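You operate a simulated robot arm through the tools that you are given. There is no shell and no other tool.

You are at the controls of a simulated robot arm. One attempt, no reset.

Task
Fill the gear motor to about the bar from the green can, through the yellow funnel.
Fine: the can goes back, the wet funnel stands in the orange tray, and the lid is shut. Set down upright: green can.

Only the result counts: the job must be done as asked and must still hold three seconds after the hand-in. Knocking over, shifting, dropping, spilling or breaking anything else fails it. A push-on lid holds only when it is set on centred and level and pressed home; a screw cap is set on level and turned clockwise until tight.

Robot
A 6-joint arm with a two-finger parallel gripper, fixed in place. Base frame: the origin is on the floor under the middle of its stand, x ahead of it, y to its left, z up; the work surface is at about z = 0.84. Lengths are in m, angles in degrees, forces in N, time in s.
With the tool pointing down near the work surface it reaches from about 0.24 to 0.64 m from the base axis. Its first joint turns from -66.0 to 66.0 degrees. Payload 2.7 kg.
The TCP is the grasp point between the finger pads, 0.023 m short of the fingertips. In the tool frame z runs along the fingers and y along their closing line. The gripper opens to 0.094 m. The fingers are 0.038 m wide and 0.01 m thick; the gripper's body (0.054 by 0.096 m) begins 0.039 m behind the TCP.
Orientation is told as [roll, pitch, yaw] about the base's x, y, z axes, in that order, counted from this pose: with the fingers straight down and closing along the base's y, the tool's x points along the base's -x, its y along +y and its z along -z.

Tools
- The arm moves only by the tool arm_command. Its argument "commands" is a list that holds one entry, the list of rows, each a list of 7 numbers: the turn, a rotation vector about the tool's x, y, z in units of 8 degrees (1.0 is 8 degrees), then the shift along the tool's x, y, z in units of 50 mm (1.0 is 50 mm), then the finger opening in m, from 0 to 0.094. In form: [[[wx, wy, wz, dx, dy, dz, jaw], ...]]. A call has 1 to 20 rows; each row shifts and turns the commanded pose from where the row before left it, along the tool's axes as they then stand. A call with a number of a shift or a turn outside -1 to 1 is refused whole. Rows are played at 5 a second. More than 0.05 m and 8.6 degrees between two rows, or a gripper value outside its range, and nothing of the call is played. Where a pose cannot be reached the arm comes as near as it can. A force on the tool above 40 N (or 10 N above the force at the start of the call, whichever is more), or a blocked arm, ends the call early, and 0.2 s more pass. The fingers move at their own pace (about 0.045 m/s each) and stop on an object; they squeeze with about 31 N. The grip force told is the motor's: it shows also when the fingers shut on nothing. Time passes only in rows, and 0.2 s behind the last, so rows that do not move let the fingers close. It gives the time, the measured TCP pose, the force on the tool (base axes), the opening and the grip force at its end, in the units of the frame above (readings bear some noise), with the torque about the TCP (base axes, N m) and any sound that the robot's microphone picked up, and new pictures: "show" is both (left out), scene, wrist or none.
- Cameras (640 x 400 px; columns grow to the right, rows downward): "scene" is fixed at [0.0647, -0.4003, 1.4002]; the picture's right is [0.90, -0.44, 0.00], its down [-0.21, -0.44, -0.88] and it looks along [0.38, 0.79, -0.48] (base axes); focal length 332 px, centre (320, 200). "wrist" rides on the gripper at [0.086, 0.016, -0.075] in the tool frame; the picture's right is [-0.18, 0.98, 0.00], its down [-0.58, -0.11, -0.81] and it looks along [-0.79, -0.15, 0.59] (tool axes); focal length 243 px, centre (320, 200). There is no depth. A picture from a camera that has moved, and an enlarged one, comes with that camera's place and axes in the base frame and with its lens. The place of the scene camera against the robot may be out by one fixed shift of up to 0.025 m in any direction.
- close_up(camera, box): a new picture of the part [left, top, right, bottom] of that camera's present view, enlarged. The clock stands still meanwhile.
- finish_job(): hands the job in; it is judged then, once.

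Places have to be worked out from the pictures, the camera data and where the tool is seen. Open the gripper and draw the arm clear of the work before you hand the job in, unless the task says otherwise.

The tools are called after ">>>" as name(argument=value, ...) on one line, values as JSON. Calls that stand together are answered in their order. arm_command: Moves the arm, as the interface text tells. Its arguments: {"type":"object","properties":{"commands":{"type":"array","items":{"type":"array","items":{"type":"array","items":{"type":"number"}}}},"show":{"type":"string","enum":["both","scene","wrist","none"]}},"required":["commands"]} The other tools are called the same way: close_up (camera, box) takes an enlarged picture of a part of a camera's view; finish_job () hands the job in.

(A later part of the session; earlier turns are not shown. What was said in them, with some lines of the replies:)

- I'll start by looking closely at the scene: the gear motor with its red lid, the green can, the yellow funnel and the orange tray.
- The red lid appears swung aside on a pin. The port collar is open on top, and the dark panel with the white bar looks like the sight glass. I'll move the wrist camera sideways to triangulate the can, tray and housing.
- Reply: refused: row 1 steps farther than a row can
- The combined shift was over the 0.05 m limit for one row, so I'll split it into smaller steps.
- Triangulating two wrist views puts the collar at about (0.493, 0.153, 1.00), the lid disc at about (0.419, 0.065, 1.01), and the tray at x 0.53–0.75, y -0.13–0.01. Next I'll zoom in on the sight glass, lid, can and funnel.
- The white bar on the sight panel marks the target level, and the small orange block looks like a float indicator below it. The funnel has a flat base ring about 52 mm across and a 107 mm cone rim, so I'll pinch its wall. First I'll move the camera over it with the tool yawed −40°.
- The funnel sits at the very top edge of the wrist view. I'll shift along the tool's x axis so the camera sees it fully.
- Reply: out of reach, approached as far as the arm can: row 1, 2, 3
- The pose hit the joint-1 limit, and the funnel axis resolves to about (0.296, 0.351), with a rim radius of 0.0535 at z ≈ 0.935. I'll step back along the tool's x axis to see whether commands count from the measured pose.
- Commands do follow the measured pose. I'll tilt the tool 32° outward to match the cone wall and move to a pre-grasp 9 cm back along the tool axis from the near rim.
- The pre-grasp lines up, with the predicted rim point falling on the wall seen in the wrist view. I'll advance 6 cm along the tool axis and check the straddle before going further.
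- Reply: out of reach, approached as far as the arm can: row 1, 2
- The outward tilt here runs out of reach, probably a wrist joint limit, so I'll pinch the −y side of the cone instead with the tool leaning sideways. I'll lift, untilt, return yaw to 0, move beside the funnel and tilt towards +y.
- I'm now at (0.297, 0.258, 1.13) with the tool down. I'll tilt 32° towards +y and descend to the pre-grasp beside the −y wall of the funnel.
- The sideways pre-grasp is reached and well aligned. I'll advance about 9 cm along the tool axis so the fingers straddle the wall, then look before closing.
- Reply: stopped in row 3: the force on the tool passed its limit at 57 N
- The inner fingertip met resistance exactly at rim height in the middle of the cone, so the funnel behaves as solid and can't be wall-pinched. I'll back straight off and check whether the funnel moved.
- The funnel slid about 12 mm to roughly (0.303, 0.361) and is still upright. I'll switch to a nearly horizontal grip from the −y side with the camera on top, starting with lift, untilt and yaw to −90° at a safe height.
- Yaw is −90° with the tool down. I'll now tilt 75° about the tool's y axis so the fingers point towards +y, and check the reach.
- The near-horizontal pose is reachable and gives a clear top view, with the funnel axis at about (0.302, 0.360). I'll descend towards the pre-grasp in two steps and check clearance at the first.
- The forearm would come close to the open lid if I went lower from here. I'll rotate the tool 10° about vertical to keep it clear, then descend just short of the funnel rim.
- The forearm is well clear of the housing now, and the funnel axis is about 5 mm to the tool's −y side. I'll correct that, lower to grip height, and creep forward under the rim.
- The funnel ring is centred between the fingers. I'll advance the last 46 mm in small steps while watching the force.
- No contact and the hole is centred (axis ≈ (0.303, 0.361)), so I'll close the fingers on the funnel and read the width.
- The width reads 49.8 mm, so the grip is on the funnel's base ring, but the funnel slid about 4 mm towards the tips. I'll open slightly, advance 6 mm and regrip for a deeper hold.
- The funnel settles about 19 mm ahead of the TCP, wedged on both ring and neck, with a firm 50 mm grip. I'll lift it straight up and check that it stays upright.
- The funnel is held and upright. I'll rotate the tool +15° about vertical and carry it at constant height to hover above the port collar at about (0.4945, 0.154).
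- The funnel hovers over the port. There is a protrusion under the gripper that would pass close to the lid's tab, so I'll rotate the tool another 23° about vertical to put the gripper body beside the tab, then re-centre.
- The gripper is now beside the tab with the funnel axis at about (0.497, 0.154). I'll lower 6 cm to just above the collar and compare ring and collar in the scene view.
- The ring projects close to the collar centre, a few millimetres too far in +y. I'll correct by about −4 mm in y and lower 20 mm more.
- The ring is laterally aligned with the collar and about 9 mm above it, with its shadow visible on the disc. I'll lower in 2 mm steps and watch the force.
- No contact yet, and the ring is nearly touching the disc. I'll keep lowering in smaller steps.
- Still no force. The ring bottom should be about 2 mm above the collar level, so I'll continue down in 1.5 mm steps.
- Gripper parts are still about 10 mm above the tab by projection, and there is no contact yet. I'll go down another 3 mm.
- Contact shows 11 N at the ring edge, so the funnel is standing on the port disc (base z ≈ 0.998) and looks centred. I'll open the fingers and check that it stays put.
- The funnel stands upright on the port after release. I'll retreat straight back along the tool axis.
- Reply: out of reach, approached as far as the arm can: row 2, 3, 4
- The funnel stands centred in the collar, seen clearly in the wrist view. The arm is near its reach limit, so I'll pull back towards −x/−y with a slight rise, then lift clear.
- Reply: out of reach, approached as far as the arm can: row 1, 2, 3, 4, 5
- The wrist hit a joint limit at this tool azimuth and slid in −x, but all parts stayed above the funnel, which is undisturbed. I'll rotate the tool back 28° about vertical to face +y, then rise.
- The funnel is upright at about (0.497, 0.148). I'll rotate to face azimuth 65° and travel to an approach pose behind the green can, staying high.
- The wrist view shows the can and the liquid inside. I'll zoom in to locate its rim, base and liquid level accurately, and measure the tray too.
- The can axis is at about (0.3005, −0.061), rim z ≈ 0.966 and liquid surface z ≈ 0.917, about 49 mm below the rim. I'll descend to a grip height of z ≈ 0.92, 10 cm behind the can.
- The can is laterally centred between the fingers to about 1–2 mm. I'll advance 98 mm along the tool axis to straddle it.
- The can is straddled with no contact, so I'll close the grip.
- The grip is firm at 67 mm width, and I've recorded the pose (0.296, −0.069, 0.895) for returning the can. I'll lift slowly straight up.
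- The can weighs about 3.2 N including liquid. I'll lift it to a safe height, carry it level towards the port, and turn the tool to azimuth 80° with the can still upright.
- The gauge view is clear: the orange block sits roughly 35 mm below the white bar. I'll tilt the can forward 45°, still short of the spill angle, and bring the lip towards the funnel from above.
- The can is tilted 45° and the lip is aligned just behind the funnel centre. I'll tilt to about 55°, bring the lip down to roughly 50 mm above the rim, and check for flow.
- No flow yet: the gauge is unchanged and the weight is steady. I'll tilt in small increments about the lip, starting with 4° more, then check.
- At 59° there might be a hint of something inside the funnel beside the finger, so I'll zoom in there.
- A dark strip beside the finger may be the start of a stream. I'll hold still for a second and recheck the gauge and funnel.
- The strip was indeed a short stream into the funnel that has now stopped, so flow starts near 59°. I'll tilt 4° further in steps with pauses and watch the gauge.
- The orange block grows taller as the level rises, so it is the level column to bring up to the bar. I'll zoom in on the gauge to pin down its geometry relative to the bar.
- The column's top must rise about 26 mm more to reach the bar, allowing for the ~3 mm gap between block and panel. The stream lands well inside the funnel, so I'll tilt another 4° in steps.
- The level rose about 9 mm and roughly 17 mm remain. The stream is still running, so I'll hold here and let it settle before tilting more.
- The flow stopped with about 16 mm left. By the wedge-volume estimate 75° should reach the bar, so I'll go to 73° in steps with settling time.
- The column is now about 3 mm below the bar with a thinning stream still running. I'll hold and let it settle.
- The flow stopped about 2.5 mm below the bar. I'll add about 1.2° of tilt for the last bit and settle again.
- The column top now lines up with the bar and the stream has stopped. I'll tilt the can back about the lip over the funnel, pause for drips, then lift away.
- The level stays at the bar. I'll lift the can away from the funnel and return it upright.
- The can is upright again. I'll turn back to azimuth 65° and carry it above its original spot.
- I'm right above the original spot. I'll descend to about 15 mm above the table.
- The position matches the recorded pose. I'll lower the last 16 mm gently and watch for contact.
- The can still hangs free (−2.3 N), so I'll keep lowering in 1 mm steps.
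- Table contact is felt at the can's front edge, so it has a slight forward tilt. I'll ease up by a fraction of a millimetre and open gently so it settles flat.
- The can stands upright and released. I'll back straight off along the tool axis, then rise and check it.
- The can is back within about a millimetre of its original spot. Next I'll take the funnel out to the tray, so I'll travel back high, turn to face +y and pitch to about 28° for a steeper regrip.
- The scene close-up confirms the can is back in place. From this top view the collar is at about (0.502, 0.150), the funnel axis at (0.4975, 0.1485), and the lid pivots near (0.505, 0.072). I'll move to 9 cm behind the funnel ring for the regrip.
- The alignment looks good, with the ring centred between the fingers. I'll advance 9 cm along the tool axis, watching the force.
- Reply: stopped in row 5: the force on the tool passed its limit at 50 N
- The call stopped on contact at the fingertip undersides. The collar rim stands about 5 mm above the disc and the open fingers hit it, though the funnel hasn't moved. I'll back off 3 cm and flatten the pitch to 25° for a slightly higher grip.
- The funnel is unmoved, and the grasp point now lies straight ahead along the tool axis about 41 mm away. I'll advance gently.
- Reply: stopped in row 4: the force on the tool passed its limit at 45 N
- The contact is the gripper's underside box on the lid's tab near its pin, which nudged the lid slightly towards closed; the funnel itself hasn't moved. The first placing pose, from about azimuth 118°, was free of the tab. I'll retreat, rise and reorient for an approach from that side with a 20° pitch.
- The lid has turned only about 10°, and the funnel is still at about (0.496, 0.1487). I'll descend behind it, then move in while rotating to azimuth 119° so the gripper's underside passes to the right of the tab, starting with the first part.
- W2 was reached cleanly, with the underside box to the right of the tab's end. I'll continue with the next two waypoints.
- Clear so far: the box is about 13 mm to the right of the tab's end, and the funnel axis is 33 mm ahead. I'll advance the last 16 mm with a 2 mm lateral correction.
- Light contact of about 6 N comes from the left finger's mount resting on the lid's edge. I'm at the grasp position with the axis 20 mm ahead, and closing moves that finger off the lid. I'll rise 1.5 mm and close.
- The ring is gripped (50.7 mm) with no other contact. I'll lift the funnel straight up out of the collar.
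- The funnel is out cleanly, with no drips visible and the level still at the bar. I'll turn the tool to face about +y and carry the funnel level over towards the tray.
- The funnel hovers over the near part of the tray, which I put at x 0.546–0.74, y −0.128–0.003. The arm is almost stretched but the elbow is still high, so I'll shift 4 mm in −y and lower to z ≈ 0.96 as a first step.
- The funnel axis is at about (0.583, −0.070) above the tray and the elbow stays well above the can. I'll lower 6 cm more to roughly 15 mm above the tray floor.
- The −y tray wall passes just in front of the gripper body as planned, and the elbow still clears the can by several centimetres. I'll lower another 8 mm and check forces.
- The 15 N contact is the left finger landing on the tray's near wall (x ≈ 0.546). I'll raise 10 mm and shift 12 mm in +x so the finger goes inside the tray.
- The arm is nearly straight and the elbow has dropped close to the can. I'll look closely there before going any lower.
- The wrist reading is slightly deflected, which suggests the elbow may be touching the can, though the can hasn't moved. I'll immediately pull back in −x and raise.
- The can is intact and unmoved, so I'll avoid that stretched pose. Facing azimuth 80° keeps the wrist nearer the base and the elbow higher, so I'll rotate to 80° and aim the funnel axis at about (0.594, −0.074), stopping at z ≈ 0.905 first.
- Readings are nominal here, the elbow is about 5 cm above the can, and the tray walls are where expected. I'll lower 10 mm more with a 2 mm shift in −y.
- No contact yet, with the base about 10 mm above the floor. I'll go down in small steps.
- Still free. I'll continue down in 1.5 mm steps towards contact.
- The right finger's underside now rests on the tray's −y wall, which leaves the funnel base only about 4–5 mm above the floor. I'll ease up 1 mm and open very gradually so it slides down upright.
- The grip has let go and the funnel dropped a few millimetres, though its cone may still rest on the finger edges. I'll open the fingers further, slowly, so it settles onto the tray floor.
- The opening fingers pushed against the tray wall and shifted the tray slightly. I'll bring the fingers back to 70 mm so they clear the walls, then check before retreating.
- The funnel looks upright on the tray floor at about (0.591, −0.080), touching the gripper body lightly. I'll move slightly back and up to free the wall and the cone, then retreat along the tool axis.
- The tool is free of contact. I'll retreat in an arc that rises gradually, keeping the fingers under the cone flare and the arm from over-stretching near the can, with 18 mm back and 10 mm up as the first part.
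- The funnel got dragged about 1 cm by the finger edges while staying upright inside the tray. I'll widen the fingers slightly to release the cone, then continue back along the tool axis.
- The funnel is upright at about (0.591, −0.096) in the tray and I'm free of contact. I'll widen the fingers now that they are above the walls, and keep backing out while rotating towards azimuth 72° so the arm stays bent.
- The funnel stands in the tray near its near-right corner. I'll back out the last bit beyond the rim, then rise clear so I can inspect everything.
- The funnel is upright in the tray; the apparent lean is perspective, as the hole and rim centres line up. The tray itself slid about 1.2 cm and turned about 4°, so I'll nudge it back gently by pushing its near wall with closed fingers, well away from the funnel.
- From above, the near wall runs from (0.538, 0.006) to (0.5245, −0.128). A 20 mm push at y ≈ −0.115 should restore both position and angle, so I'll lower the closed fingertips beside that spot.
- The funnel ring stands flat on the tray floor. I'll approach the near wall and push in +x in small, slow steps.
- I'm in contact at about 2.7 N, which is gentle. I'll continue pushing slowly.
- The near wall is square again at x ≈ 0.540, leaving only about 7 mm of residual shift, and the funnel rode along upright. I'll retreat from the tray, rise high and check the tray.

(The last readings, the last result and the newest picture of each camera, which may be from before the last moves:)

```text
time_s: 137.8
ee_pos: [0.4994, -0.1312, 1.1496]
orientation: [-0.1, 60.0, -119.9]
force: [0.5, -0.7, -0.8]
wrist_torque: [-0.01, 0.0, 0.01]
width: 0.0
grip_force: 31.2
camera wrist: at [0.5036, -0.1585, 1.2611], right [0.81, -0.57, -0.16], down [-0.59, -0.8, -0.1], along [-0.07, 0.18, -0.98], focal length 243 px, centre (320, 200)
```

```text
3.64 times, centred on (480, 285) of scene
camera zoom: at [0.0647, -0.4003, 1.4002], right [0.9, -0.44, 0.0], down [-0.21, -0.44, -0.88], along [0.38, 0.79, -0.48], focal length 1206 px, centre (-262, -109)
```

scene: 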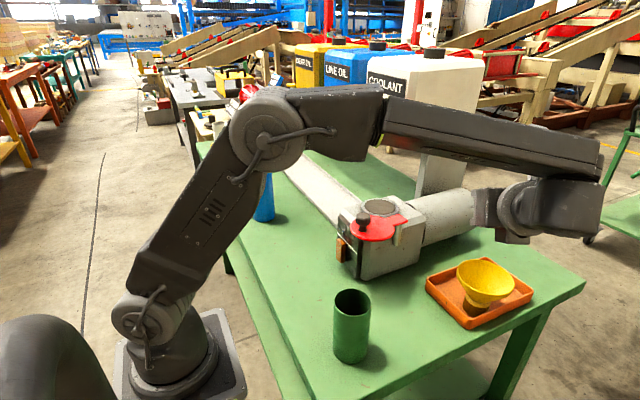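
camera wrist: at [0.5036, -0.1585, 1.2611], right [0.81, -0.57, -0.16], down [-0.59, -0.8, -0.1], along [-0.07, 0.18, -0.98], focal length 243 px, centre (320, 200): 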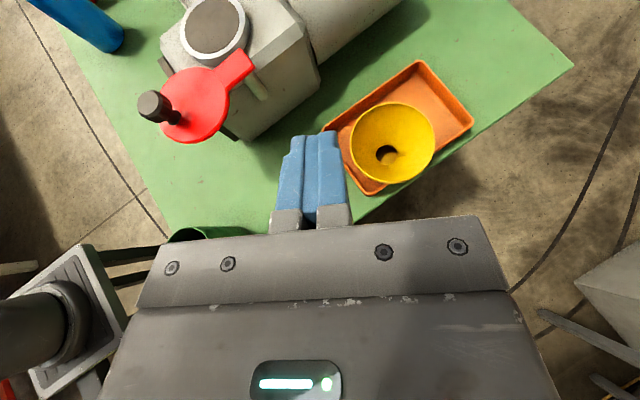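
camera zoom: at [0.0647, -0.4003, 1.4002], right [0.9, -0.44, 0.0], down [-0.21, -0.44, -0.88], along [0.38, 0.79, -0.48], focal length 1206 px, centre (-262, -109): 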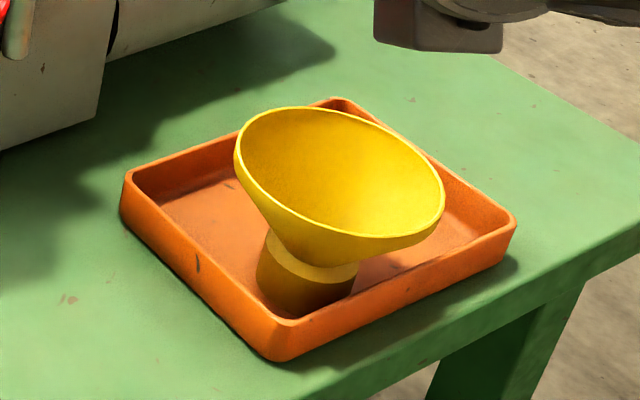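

The tray is now back to within a few millimetres of its original place, with the funnel upright in it. Next is the lid: pin at about (0.501, 0.070), knob at about (0.401, 0.065), needing roughly 92° clockwise to close. I'll bring the tool to straight down first.

>>> arm_command(commands=[[[0, -1, 0, 0, 0, 0, 0], [0, -1, 0, 0, 0, 0, 0], [0, -1, 0, 0, 0, 0, 0], [0, -1, 0, 0, 0, 0, 0], [0, -1, 0, 0, 0, 0, 0], [0, -1, 0, 0, 0, 0, 0], [0, -1, 0, 0, 0, 0, 0], [0, -0.5, 0, 0, 0, 0, 0], [0, 0, -1, 0, 0, 0, 0], [0, 0, -1, 0, 0, 0, 0], [0, 0, -1, 0, 0, 0, 0], [0, 0, -1, 0, 0, 0, 0], [0, 0, -1, 0, 0, 0, 0], [0, 0, -1, 0, 0, 0, 0], [0, 0, -1, 0, 0, 0, 0], [0, 0, -1, 0, 0, 0, 0], [0, 0, -1, 0, 0, 0, 0], [0, 0, 0, 0, 0, 0, 0]]], show="none")

```text
time_s: 141.6
ee_pos: [0.4971, -0.132, 1.1496]
orientation: [0.0, 0.1, -47.9]
force: [0.2, -0.2, 0.5]
wrist_torque: [-0.01, -0.02, -0.01]
width: 0.0001
grip_force: 30.6
```

The tool is pointing down with yaw −48°. I'll finish turning to yaw 0 and move above the start point on the −y side of the knob.

>>> arm_command(commands=[[[0, 0, -1, 0, 0, 0, 0], [0, 0, -1, 0, 0, 0, 0], [0, 0, -1, 0, 0, 0, 0], [0, 0, -1, 0, 0, 0, 0], [0, 0, -1, 0, 0, 0, 0], [0, 0, -1, 0, 0, 0, 0], [0, 0, 0, 0.485, 0.71, 0, 0], [0, 0, 0, 0.485, 0.71, 0, 0], [0, 0, 0, 0.485, 0.71, 0, 0], [0, 0, 0, 0.485, 0.71, 0, 0], [0, 0, 0, 0, 0, 0, 0], [0, 0, 0, 0, 0, 0, 0]]], show="both")

>>> close_up(camera="wrist", box=[200, 0, 456, 160])

>>> close_up(camera="scene", box=[320, 160, 448, 250])

```text
time_s: 144.2
ee_pos: [0.4012, 0.011, 1.1516]
orientation: [0.1, 0.0, 0.1]
force: [-0.2, -0.3, -0.5]
wrist_torque: [-0.03, 0.01, -0.01]
width: 0.0002
grip_force: 31.0
camera wrist: at [0.3149, 0.0263, 1.2254], right [0.18, 0.98, 0.0], down [0.58, -0.11, 0.81], along [0.79, -0.15, -0.59], focal length 243 px, centre (320, 200)
```

scene: 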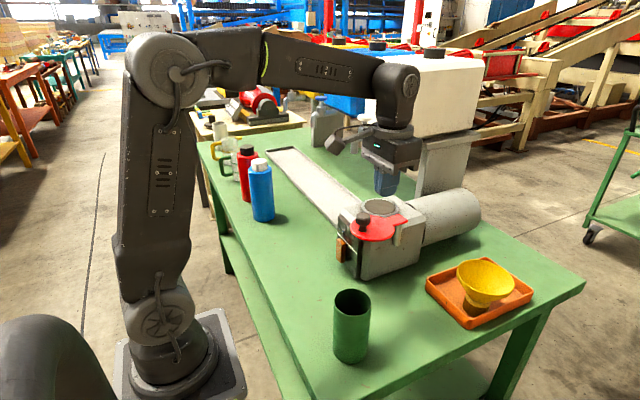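
wrist: 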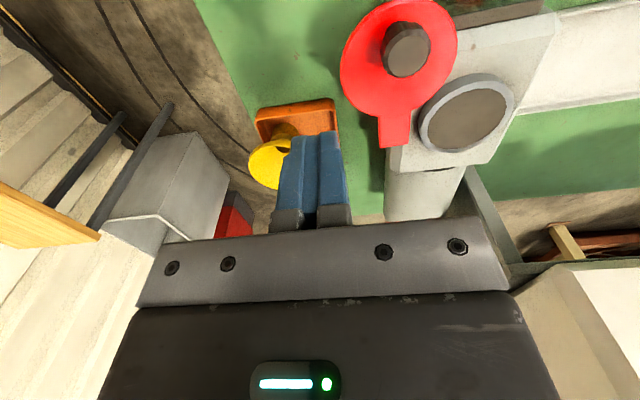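

```text
2.50 times, centred on (328, 80) of wrist
camera zoom: at [0.3149, 0.0263, 1.2254], right [0.18, 0.98, 0.0], down [0.58, -0.11, 0.81], along [0.79, -0.15, -0.59], focal length 606 px, centre (300, 500)
```

zoom: 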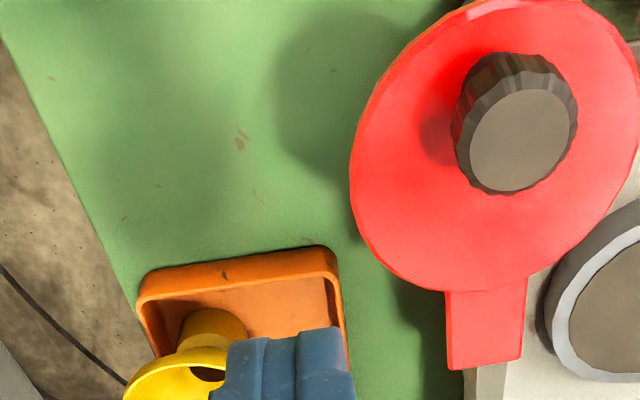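

```text
4.44 times, centred on (384, 205) of scene
camera zoom: at [0.0647, -0.4003, 1.4002], right [0.9, -0.44, 0.0], down [-0.21, -0.44, -0.88], along [0.38, 0.79, -0.48], focal length 1474 px, centre (36, 178)
```

zoom: 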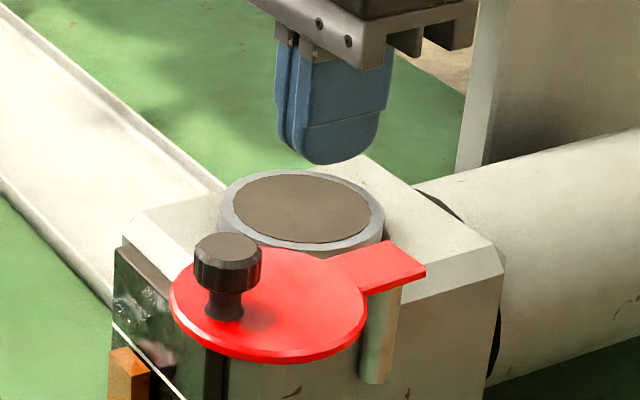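

The view is clear: knob at about (0.402, 0.069), lid swung open. I'll lower the closed fingertips to just above lid level on the −y side of the knob and check alignment.

>>> arm_command(commands=[[[0, 0, 0, 0, 0, 0.8, 0], [0, 0, 0, 0, 0, 0.8, 0], [0, 0, 0, 0, 0, 0.6, 0], [0, 0, 0, 0, 0.3, 0, 0], [0, 0, 0, 0, 0.2, 0, 0], [0, 0, 0, 0, 0, 0, 0]]], show="both")

>>> close_up(camera="scene", box=[330, 180, 426, 250])

```text
time_s: 145.6
ee_pos: [0.4016, 0.0354, 1.0401]
orientation: [0.2, 0.0, 0.2]
force: [0.8, 0.3, 0.0]
wrist_torque: [0.0, 0.01, 0.0]
width: 0.0002
grip_force: 30.9
camera wrist: at [0.315, 0.0513, 1.1148], right [0.18, 0.98, 0.0], down [0.58, -0.11, 0.81], along [0.79, -0.15, -0.59], focal length 243 px, centre (320, 200)
```

scene: 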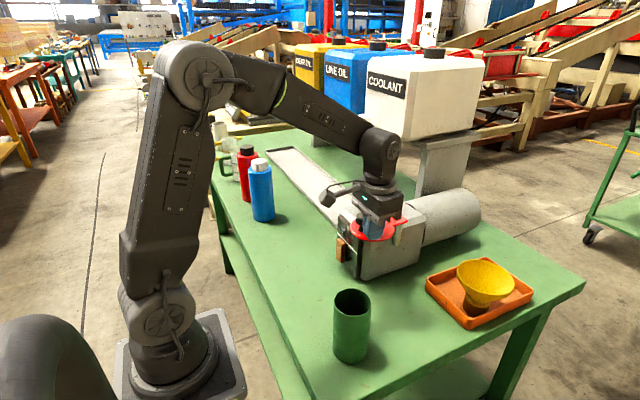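
wrist: 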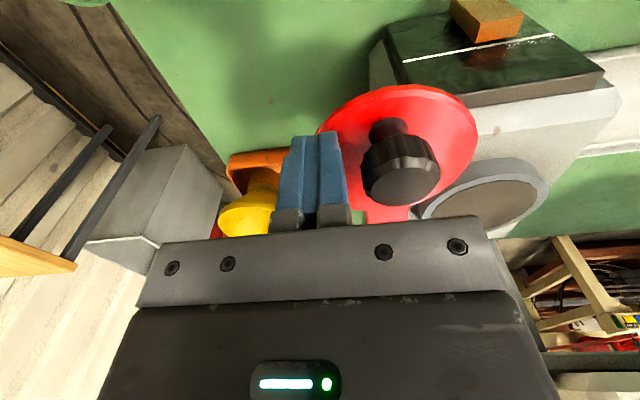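

```text
5.71 times, centred on (378, 215) of scene
camera zoom: at [0.0647, -0.4003, 1.4002], right [0.9, -0.44, 0.0], down [-0.21, -0.44, -0.88], along [0.38, 0.79, -0.48], focal length 1894 px, centre (-11, 114)
```

zoom: 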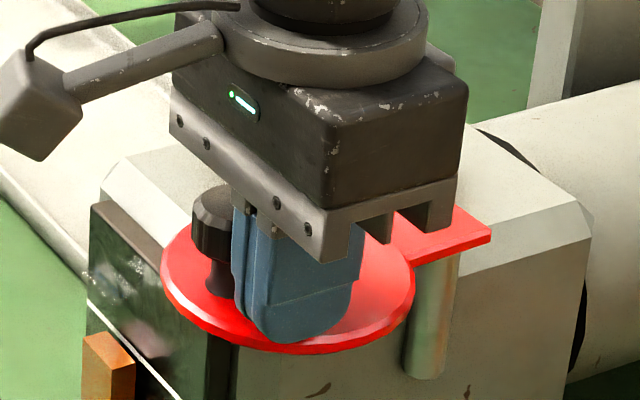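

The knob sits slightly towards −x of the finger centre, so I'll shift 8 mm that way. Then I'll start pushing it around the hinge arc, rotating the tool along with the lid.

>>> arm_command(commands=[[[0, 0, 0, 0.16, 0, 0, 0], [0, 0, 0, 0, 0.12, 0, 0], [0, 0, 0, 0, 0.12, 0, 0], [0, 0, 0.625, 0.035, 0.182, 0, 0], [0, 0, 0.625, 0.035, 0.182, 0, 0], [0, 0, 0.625, 0.035, 0.182, 0, 0], [0, 0, 0, 0, 0, 0, 0]]], show="both")

>>> close_up(camera="scene", box=[330, 180, 426, 250])

```text
time_s: 147.2
ee_pos: [0.3898, 0.0769, 1.0392]
orientation: [0.1, 0.0, -14.9]
force: [-0.5, -0.1, 0.0]
wrist_torque: [0.0, 0.0, 0.02]
width: 0.0001
grip_force: 31.4
camera wrist: at [0.3103, 0.1133, 1.1145], right [0.43, 0.9, 0.0], down [0.53, -0.26, 0.81], along [0.73, -0.35, -0.59], focal length 243 px, centre (320, 200)
```

scene: 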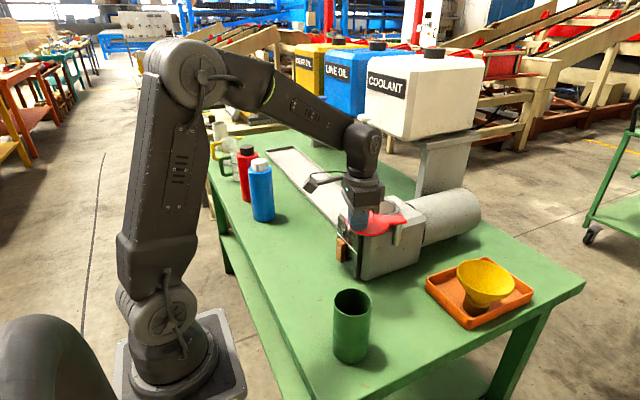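
wrist: 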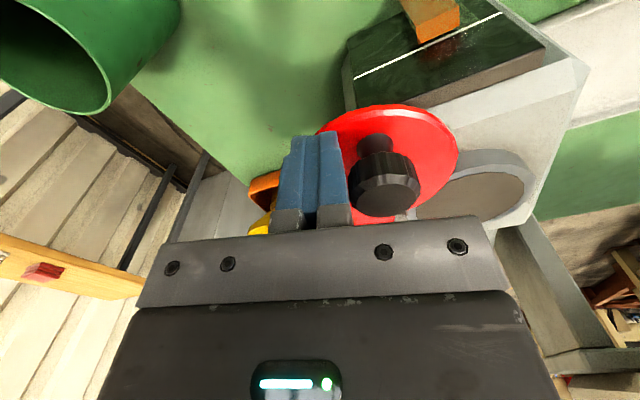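

```text
5.71 times, centred on (378, 215) of scene
camera zoom: at [0.0647, -0.4003, 1.4002], right [0.9, -0.44, 0.0], down [-0.21, -0.44, -0.88], along [0.38, 0.79, -0.48], focal length 1894 px, centre (-11, 114)
```

zoom: 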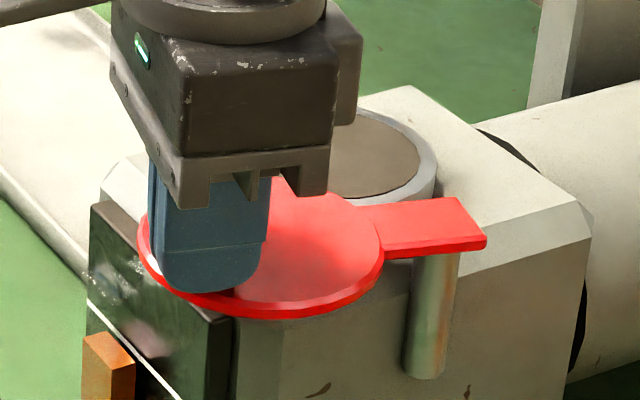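

The lid is swinging with almost no resistance. I'll continue along the arc.

>>> arm_command(commands=[[[0, 0, 0.625, 0.035, 0.182, 0, 0], [0, 0, 0.625, 0.035, 0.182, 0, 0], [0, 0, 0.625, 0.035, 0.182, 0, 0], [0, 0, 0.625, 0.035, 0.182, 0, 0], [0, 0, 0.625, 0.035, 0.182, 0, 0], [0, 0, 0.625, 0.035, 0.182, 0, 0], [0, 0, 0, 0, 0, 0, 0]]], show="both")

>>> close_up(camera="scene", box=[330, 170, 426, 240])

```text
time_s: 148.8
ee_pos: [0.4053, 0.128, 1.0402]
orientation: [0.0, 0.2, -45.0]
force: [-0.8, 0.0, 0.6]
wrist_torque: [0.02, 0.01, 0.03]
width: 0.0003
grip_force: 31.5
camera wrist: at [0.3555, 0.2005, 1.1149], right [0.82, 0.57, 0.0], down [0.33, -0.49, 0.81], along [0.46, -0.66, -0.59], focal length 243 px, centre (320, 200)
```

scene: 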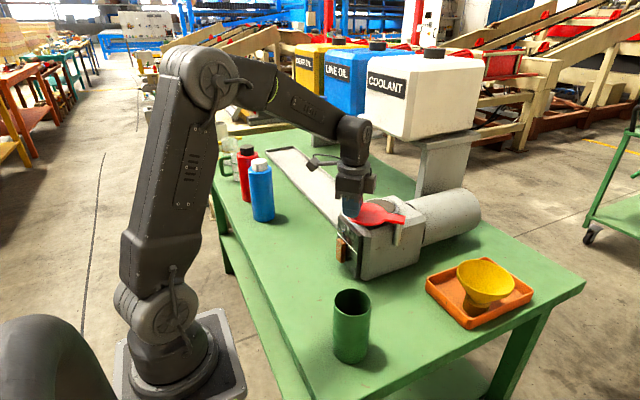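
wrist: 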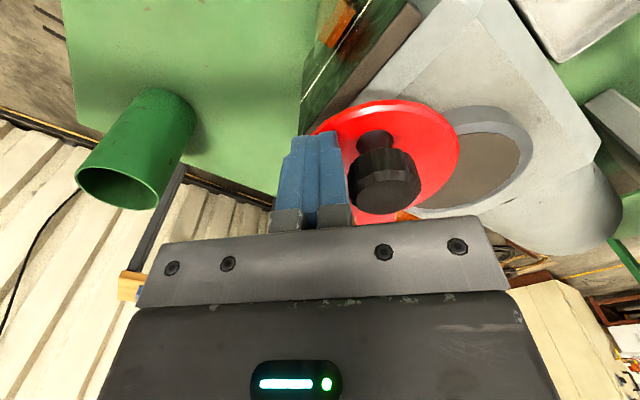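

```text
5.71 times, centred on (378, 205) of scene
camera zoom: at [0.0647, -0.4003, 1.4002], right [0.9, -0.44, 0.0], down [-0.21, -0.44, -0.88], along [0.38, 0.79, -0.48], focal length 1894 px, centre (-11, 171)
```

zoom: 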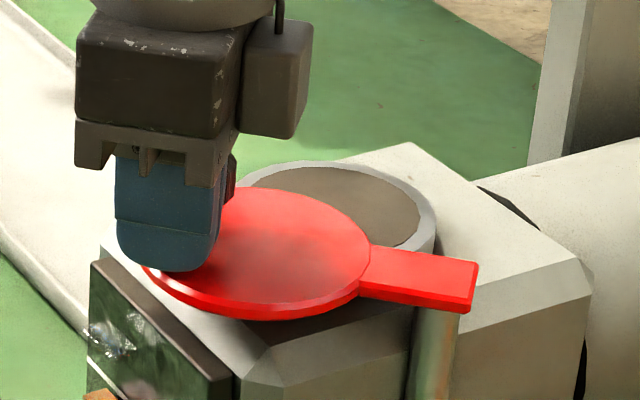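

The lid is about halfway and moving smoothly, so I'll continue the arc.

>>> arm_command(commands=[[[0, 0, 0.625, 0.035, 0.182, 0, 0], [0, 0, 0.625, 0.035, 0.182, 0, 0], [0, 0, 0.625, 0.035, 0.182, 0, 0], [0, 0, 0.625, 0.035, 0.182, 0, 0], [0, 0, 0.625, 0.035, 0.182, 0, 0], [0, 0, 0, 0, 0, 0, 0]]], show="both")

>>> close_up(camera="scene", box=[330, 170, 426, 240])

```text
time_s: 150.2
ee_pos: [0.4362, 0.1618, 1.0399]
orientation: [0.0, 0.1, -69.9]
force: [-0.6, 0.5, -0.1]
wrist_torque: [0.0, 0.01, 0.0]
width: 0.0002
grip_force: 31.2
camera wrist: at [0.4235, 0.2479, 1.1149], right [0.99, 0.16, 0.0], down [0.1, -0.58, 0.81], along [0.13, -0.79, -0.59], focal length 243 px, centre (320, 200)
```

scene: 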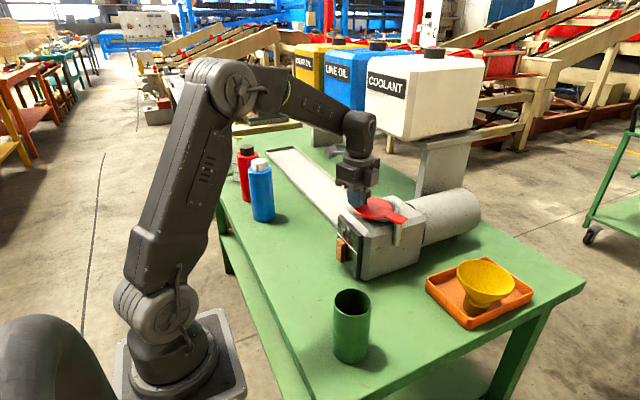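
wrist: 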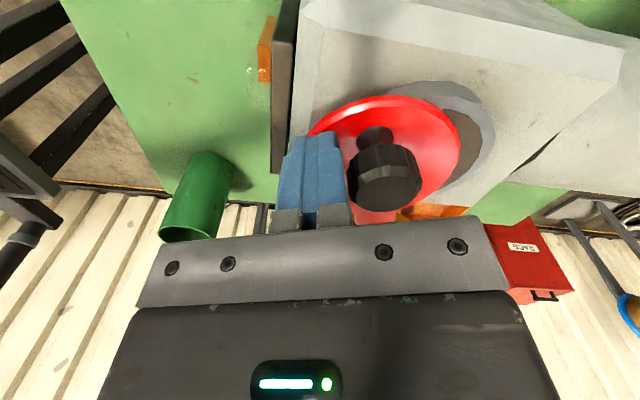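

```text
5.71 times, centred on (378, 205) of scene
camera zoom: at [0.0647, -0.4003, 1.4002], right [0.9, -0.44, 0.0], down [-0.21, -0.44, -0.88], along [0.38, 0.79, -0.48], focal length 1894 px, centre (-11, 171)
```

zoom: 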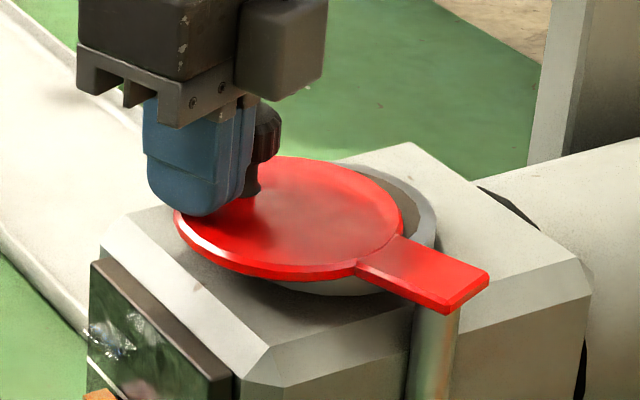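

The lid is about 20–25° from closed. I'll proceed with three more steps and look at the alignment.

>>> arm_command(commands=[[[0, 0, 0.625, 0.035, 0.182, 0, 0], [0, 0, 0.625, 0.035, 0.182, 0, 0], [0, 0, 0.5, 0.028, 0.146, 0, 0], [0, 0, 0, 0, 0, 0, 0]]], show="wrist")

>>> close_up(camera="scene", box=[330, 170, 426, 240])

```text
time_s: 151.2
ee_pos: [0.4602, 0.1735, 1.041]
orientation: [0.0, 0.1, -83.9]
force: [-0.1, 0.6, 1.0]
wrist_torque: [0.01, 0.01, -0.01]
width: 0.0
grip_force: 30.9
camera wrist: at [0.4672, 0.2597, 1.1149], right [1.0, -0.08, 0.0], down [-0.05, -0.59, 0.81], along [-0.06, -0.8, -0.59], focal length 243 px, centre (320, 200)
```

wrist: 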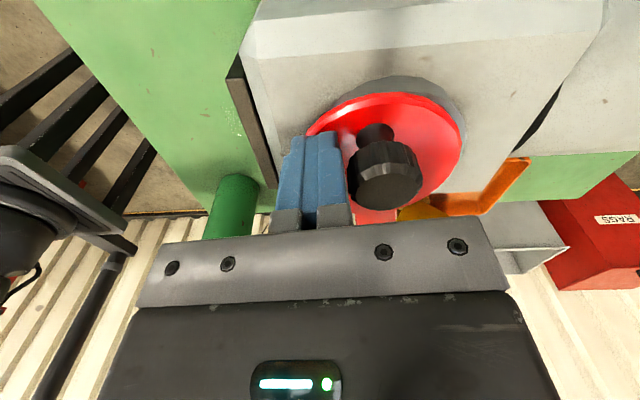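

```text
5.71 times, centred on (378, 205) of scene
camera zoom: at [0.0647, -0.4003, 1.4002], right [0.9, -0.44, 0.0], down [-0.21, -0.44, -0.88], along [0.38, 0.79, -0.48], focal length 1894 px, centre (-11, 171)
```

zoom: 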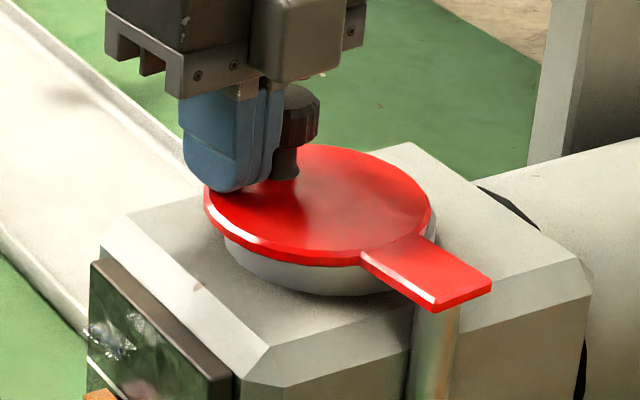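

The lid disc is nearly concentric, with about 4° left. I'll nudge on in 2° steps.

>>> arm_command(commands=[[[0, 0, 0.25, 0.014, 0.073, 0, 0], [0, 0, 0.2, 0.011, 0.058, 0, 0], [0, 0, 0, 0, 0, 0, 0], [0, 0, 0, 0, 0, 0, 0]]], show="wrist")

>>> close_up(camera="scene", box=[330, 170, 426, 240])

```text
time_s: 152.2
ee_pos: [0.4659, 0.1744, 1.0399]
orientation: [-0.1, 0.1, -87.4]
force: [0.4, 0.6, 0.2]
wrist_torque: [0.0, 0.01, -0.02]
width: 0.0
grip_force: 31.7
camera wrist: at [0.4793, 0.2611, 1.1146], right [0.99, -0.14, 0.0], down [-0.08, -0.59, 0.81], along [-0.11, -0.8, -0.59], focal length 243 px, centre (320, 200)
```

wrist: 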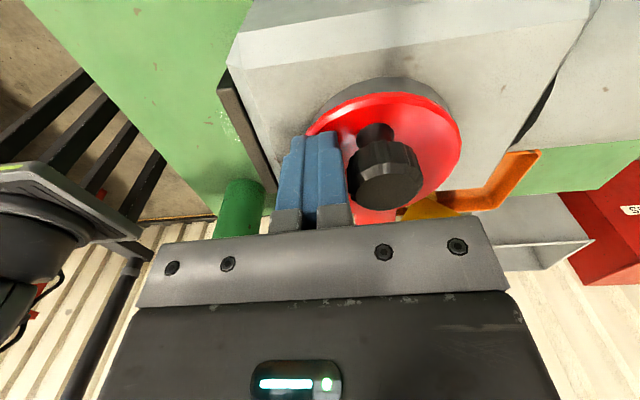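

```text
5.71 times, centred on (378, 205) of scene
camera zoom: at [0.0647, -0.4003, 1.4002], right [0.9, -0.44, 0.0], down [-0.21, -0.44, -0.88], along [0.38, 0.79, -0.48], focal length 1894 px, centre (-11, 171)
```

zoom: 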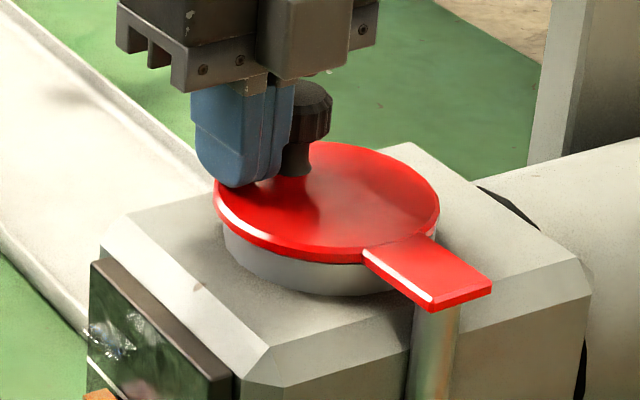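

The lid is within about 1° of concentric and there is still no resistance. I'll push another 1° and look for a stop.

>>> arm_command(commands=[[[0, 0, 0.125, 0.007, 0.036, 0, 0], [0, 0, 0, 0, 0, 0, 0], [0, 0, 0, 0, 0, 0, 0]]], show="none")

>>> close_up(camera="scene", box=[345, 175, 425, 230])

```text
time_s: 153.0
ee_pos: [0.4692, 0.1752, 1.0394]
orientation: [0.1, 0.1, -88.5]
force: [0.2, 0.3, 0.3]
wrist_torque: [0.0, -0.01, -0.02]
width: 0.0002
grip_force: 30.7
```

```text
7.27 times, centred on (385, 202) of scene
camera zoom: at [0.0647, -0.4003, 1.4002], right [0.9, -0.44, 0.0], down [-0.21, -0.44, -0.88], along [0.38, 0.79, -0.48], focal length 2411 px, centre (-153, 182)
```

zoom: 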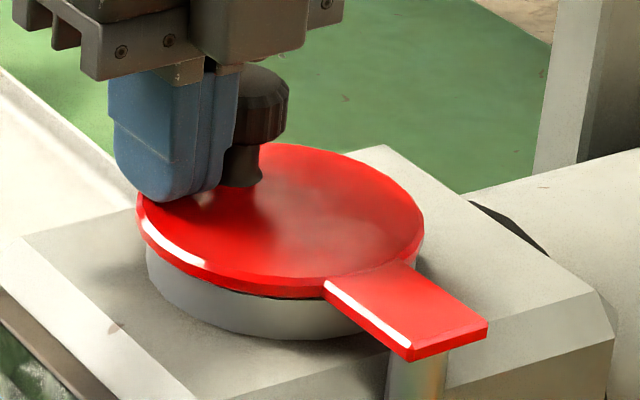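

The lid looks concentric with the collar to about a millimetre in this view. I'll draw the finger back off the knob and rise for a top-down check.

>>> arm_command(commands=[[[0, 0, 0, 0, -0.3, 0, 0], [0, 0, 0, 0, -0.3, -0.3, 0], [0, 0, 0, 0, 0, -0.9, 0], [0, 0, 0, 0, 0, -0.9, 0], [0, 0, 0, 0, 0, -0.9, 0], [0, 0, 0, 0.8, 0, 0, 0], [0, 0, 0, 0, 0, 0, 0]]], show="both")

>>> close_up(camera="wrist", box=[280, 0, 540, 160])

>>> close_up(camera="scene", box=[345, 175, 425, 230])

```text
time_s: 154.6
ee_pos: [0.4384, 0.2133, 1.1898]
orientation: [0.0, 0.1, -88.5]
force: [-0.3, -0.5, -0.2]
wrist_torque: [0.01, 0.01, -0.03]
width: 0.0
grip_force: 30.9
camera wrist: at [0.4524, 0.3004, 1.2637], right [0.99, -0.16, 0.0], down [-0.09, -0.58, 0.81], along [-0.13, -0.8, -0.59], focal length 243 px, centre (320, 200)
```

scene: 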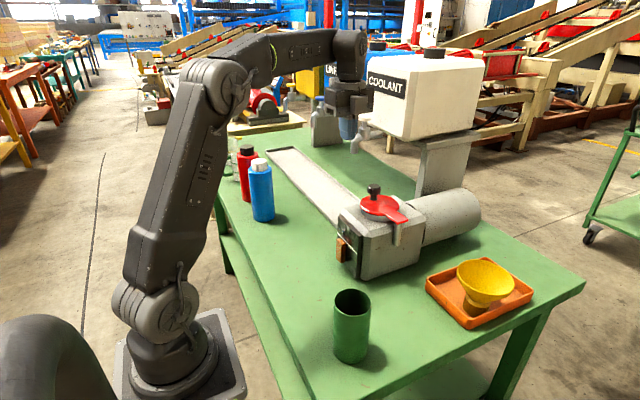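
wrist: 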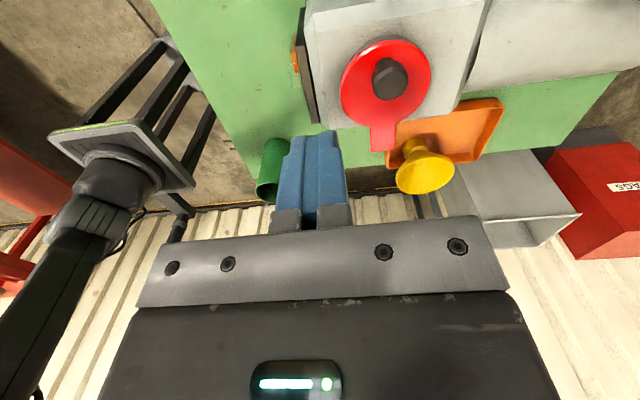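

```text
2.46 times, centred on (410, 80) of wrist
camera zoom: at [0.4524, 0.3004, 1.2637], right [0.99, -0.16, 0.0], down [-0.09, -0.58, 0.81], along [-0.13, -0.8, -0.59], focal length 597 px, centre (98, 495)
```

zoom: 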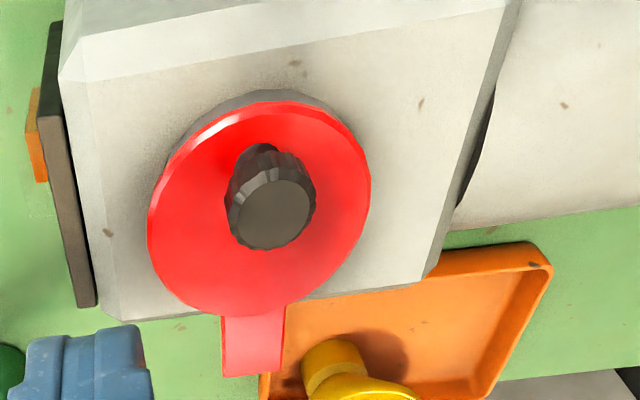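

```text
7.27 times, centred on (385, 202) of scene
camera zoom: at [0.0647, -0.4003, 1.4002], right [0.9, -0.44, 0.0], down [-0.21, -0.44, -0.88], along [0.38, 0.79, -0.48], focal length 2411 px, centre (-153, 182)
```

zoom: 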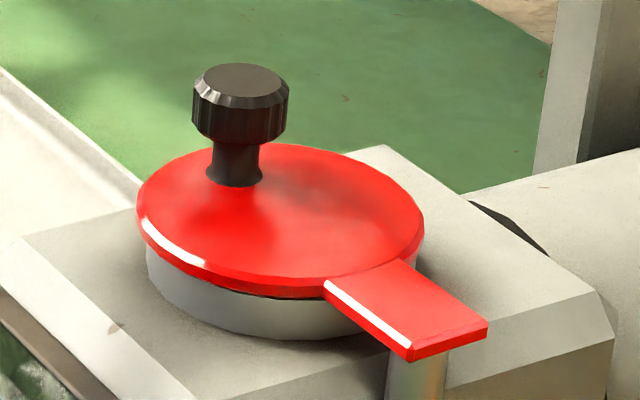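

The lid sits concentric on the collar within about 1 mm in both views. I'll open the gripper, draw the arm up and clear, and then check everything once more.

>>> arm_command(commands=[[[0, 0, 0, 0, 0, -0.8, 0.05], [0, 0, 0, 0, 0, -0.4, 0.094], [0, 0, 0, -0.6, -0.315, -0.2, 0.094], [0, 0, 0, -0.6, -0.315, -0.2, 0.094], [0, 0, 0, -0.6, -0.315, -0.2, 0.094], [0, 0, 0, -0.6, -0.315, -0.2, 0.094], [0, 0, 0, 0, 0, 0, 0.094], [0, 0, 0, 0, 0, 0, 0.094], [0, 0, 0, 0, 0, 0, 0.094], [0, 0, 0, 0, 0, 0, 0.094], [0, 0, 0, 0, 0, 0, 0.094]]], show="both")

>>> close_up(camera="scene", box=[325, 175, 425, 275])

>>> close_up(camera="scene", box=[330, 226, 366, 270])

>>> close_up(camera="scene", box=[300, 240, 560, 380])

```text
time_s: 157.0
ee_pos: [0.3759, 0.0929, 1.2899]
orientation: [0.0, 0.1, -88.5]
force: [-0.5, 0.4, 0.8]
wrist_torque: [0.0, -0.01, -0.02]
width: 0.0943
grip_force: 0.0
camera wrist: at [0.3899, 0.179, 1.3646], right [0.99, -0.16, 0.0], down [-0.09, -0.58, 0.81], along [-0.13, -0.8, -0.59], focal length 243 px, centre (320, 200)
```

scene: 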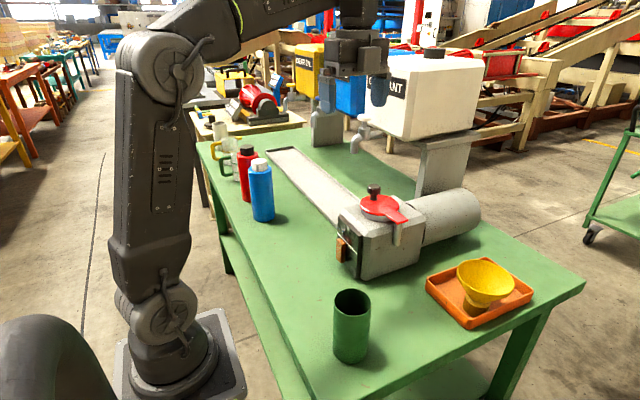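
wrist: 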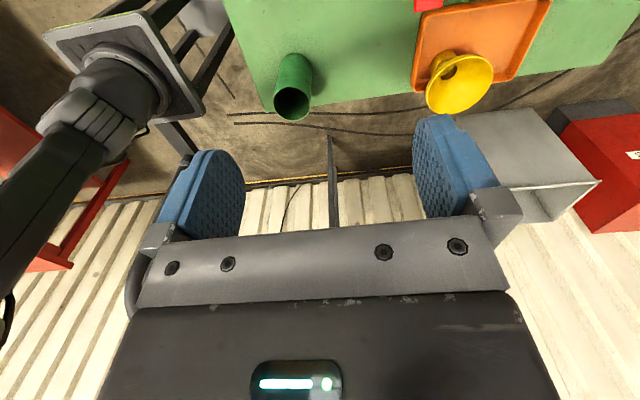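

```text
4.00 times, centred on (375, 225) of scene
camera zoom: at [0.0647, -0.4003, 1.4002], right [0.9, -0.44, 0.0], down [-0.21, -0.44, -0.88], along [0.38, 0.79, -0.48], focal length 1326 px, centre (100, 100)
```

zoom: 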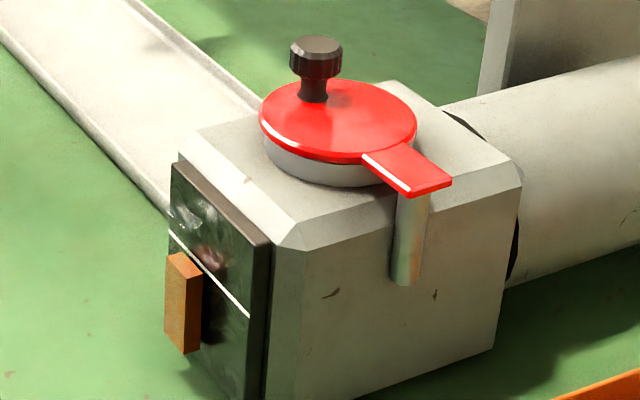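

```text
9.09 times, centred on (348, 248) of scene
camera zoom: at [0.0647, -0.4003, 1.4002], right [0.9, -0.44, 0.0], down [-0.21, -0.44, -0.88], along [0.38, 0.79, -0.48], focal length 3014 px, centre (66, -236)
```

zoom: 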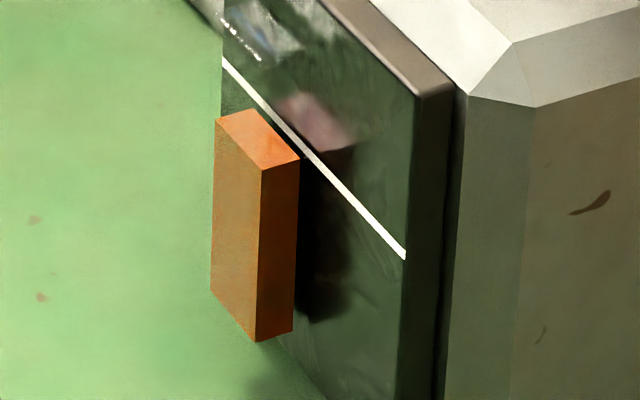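

```text
2.46 times, centred on (430, 310) of scene
camera zoom: at [0.0647, -0.4003, 1.4002], right [0.9, -0.44, 0.0], down [-0.21, -0.44, -0.88], along [0.38, 0.79, -0.48], focal length 816 px, centre (49, -71)
```

zoom: 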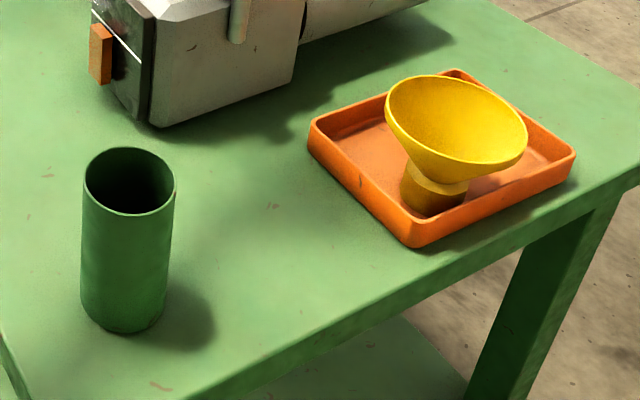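

Everything appears in place. I'll do one last close look at the lid seating on the collar before handing in.

>>> close_up(camera="scene", box=[350, 182, 414, 232])

>>> close_up(camera="scene", box=[200, 130, 300, 230])

```text
8.00 times, centred on (382, 207) of scene
camera zoom: at [0.0647, -0.4003, 1.4002], right [0.9, -0.44, 0.0], down [-0.21, -0.44, -0.88], along [0.38, 0.79, -0.48], focal length 2652 px, centre (-176, 144)
```

zoom: 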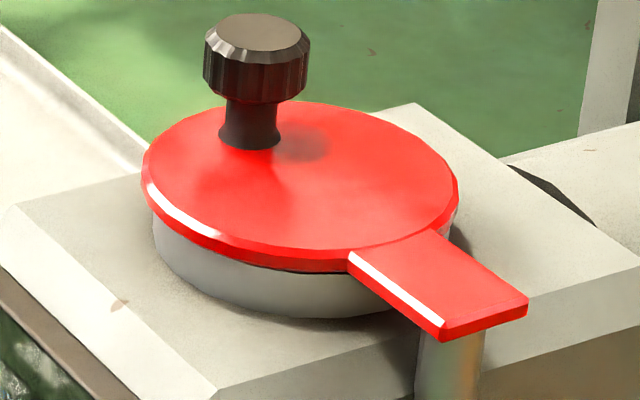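

```text
4.00 times, centred on (250, 180) of scene
camera zoom: at [0.0647, -0.4003, 1.4002], right [0.9, -0.44, 0.0], down [-0.21, -0.44, -0.88], along [0.38, 0.79, -0.48], focal length 1326 px, centre (600, 280)
```

zoom: 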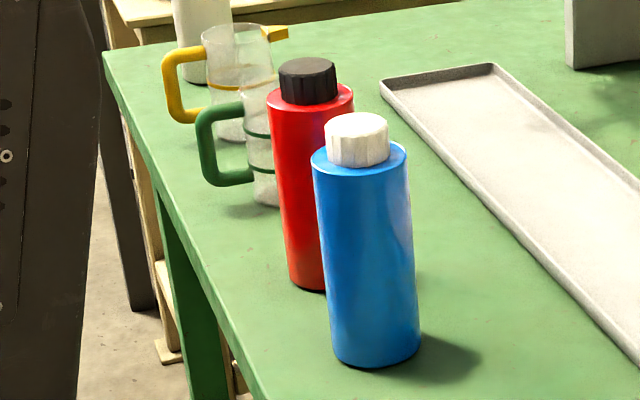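

The lid is concentric and shut, the level is at the bar, and the can stands upright at its place. The funnel stands in the tray, the bottles are untouched, and the arm is clear with the gripper open. I'm handing in the job.

>>> finish_job()

```text
The job is handed in.
```

I handed the job in. The last pictures show everything where you asked, apart from a small shift of the orange tray.

- **Gear motor:** it is filled through the funnel, and the orange level column lines up with the white bar as closely as I can judge from the picture.
- **Green can:** it stands upright, within about 1 mm of its original spot.
- **Funnel:** it stands upright in the orange tray, close to one wall. I let it go a few millimetres above the tray floor, and it settled upright.
- **Lid:** it is swung shut and centred on the port to about 1 mm. I felt no end stop, so that is judged from the pictures.

- **Tray shift:** the fingers pushed the tray about 1 to 2 cm while I was placing the funnel. I nudged it back, and it is now within about 5 to 7 mm of where it started.
- **Other contacts:** early on, before I gripped it, I slid the funnel about 12 mm on the table. While I was regripping the funnel, the gripper also turned the open lid about 10°. The elbow may have touched the can, but the can did not move.

I saw no spills, and the other bottles were not touched. The arm is clear and the gripper is open.
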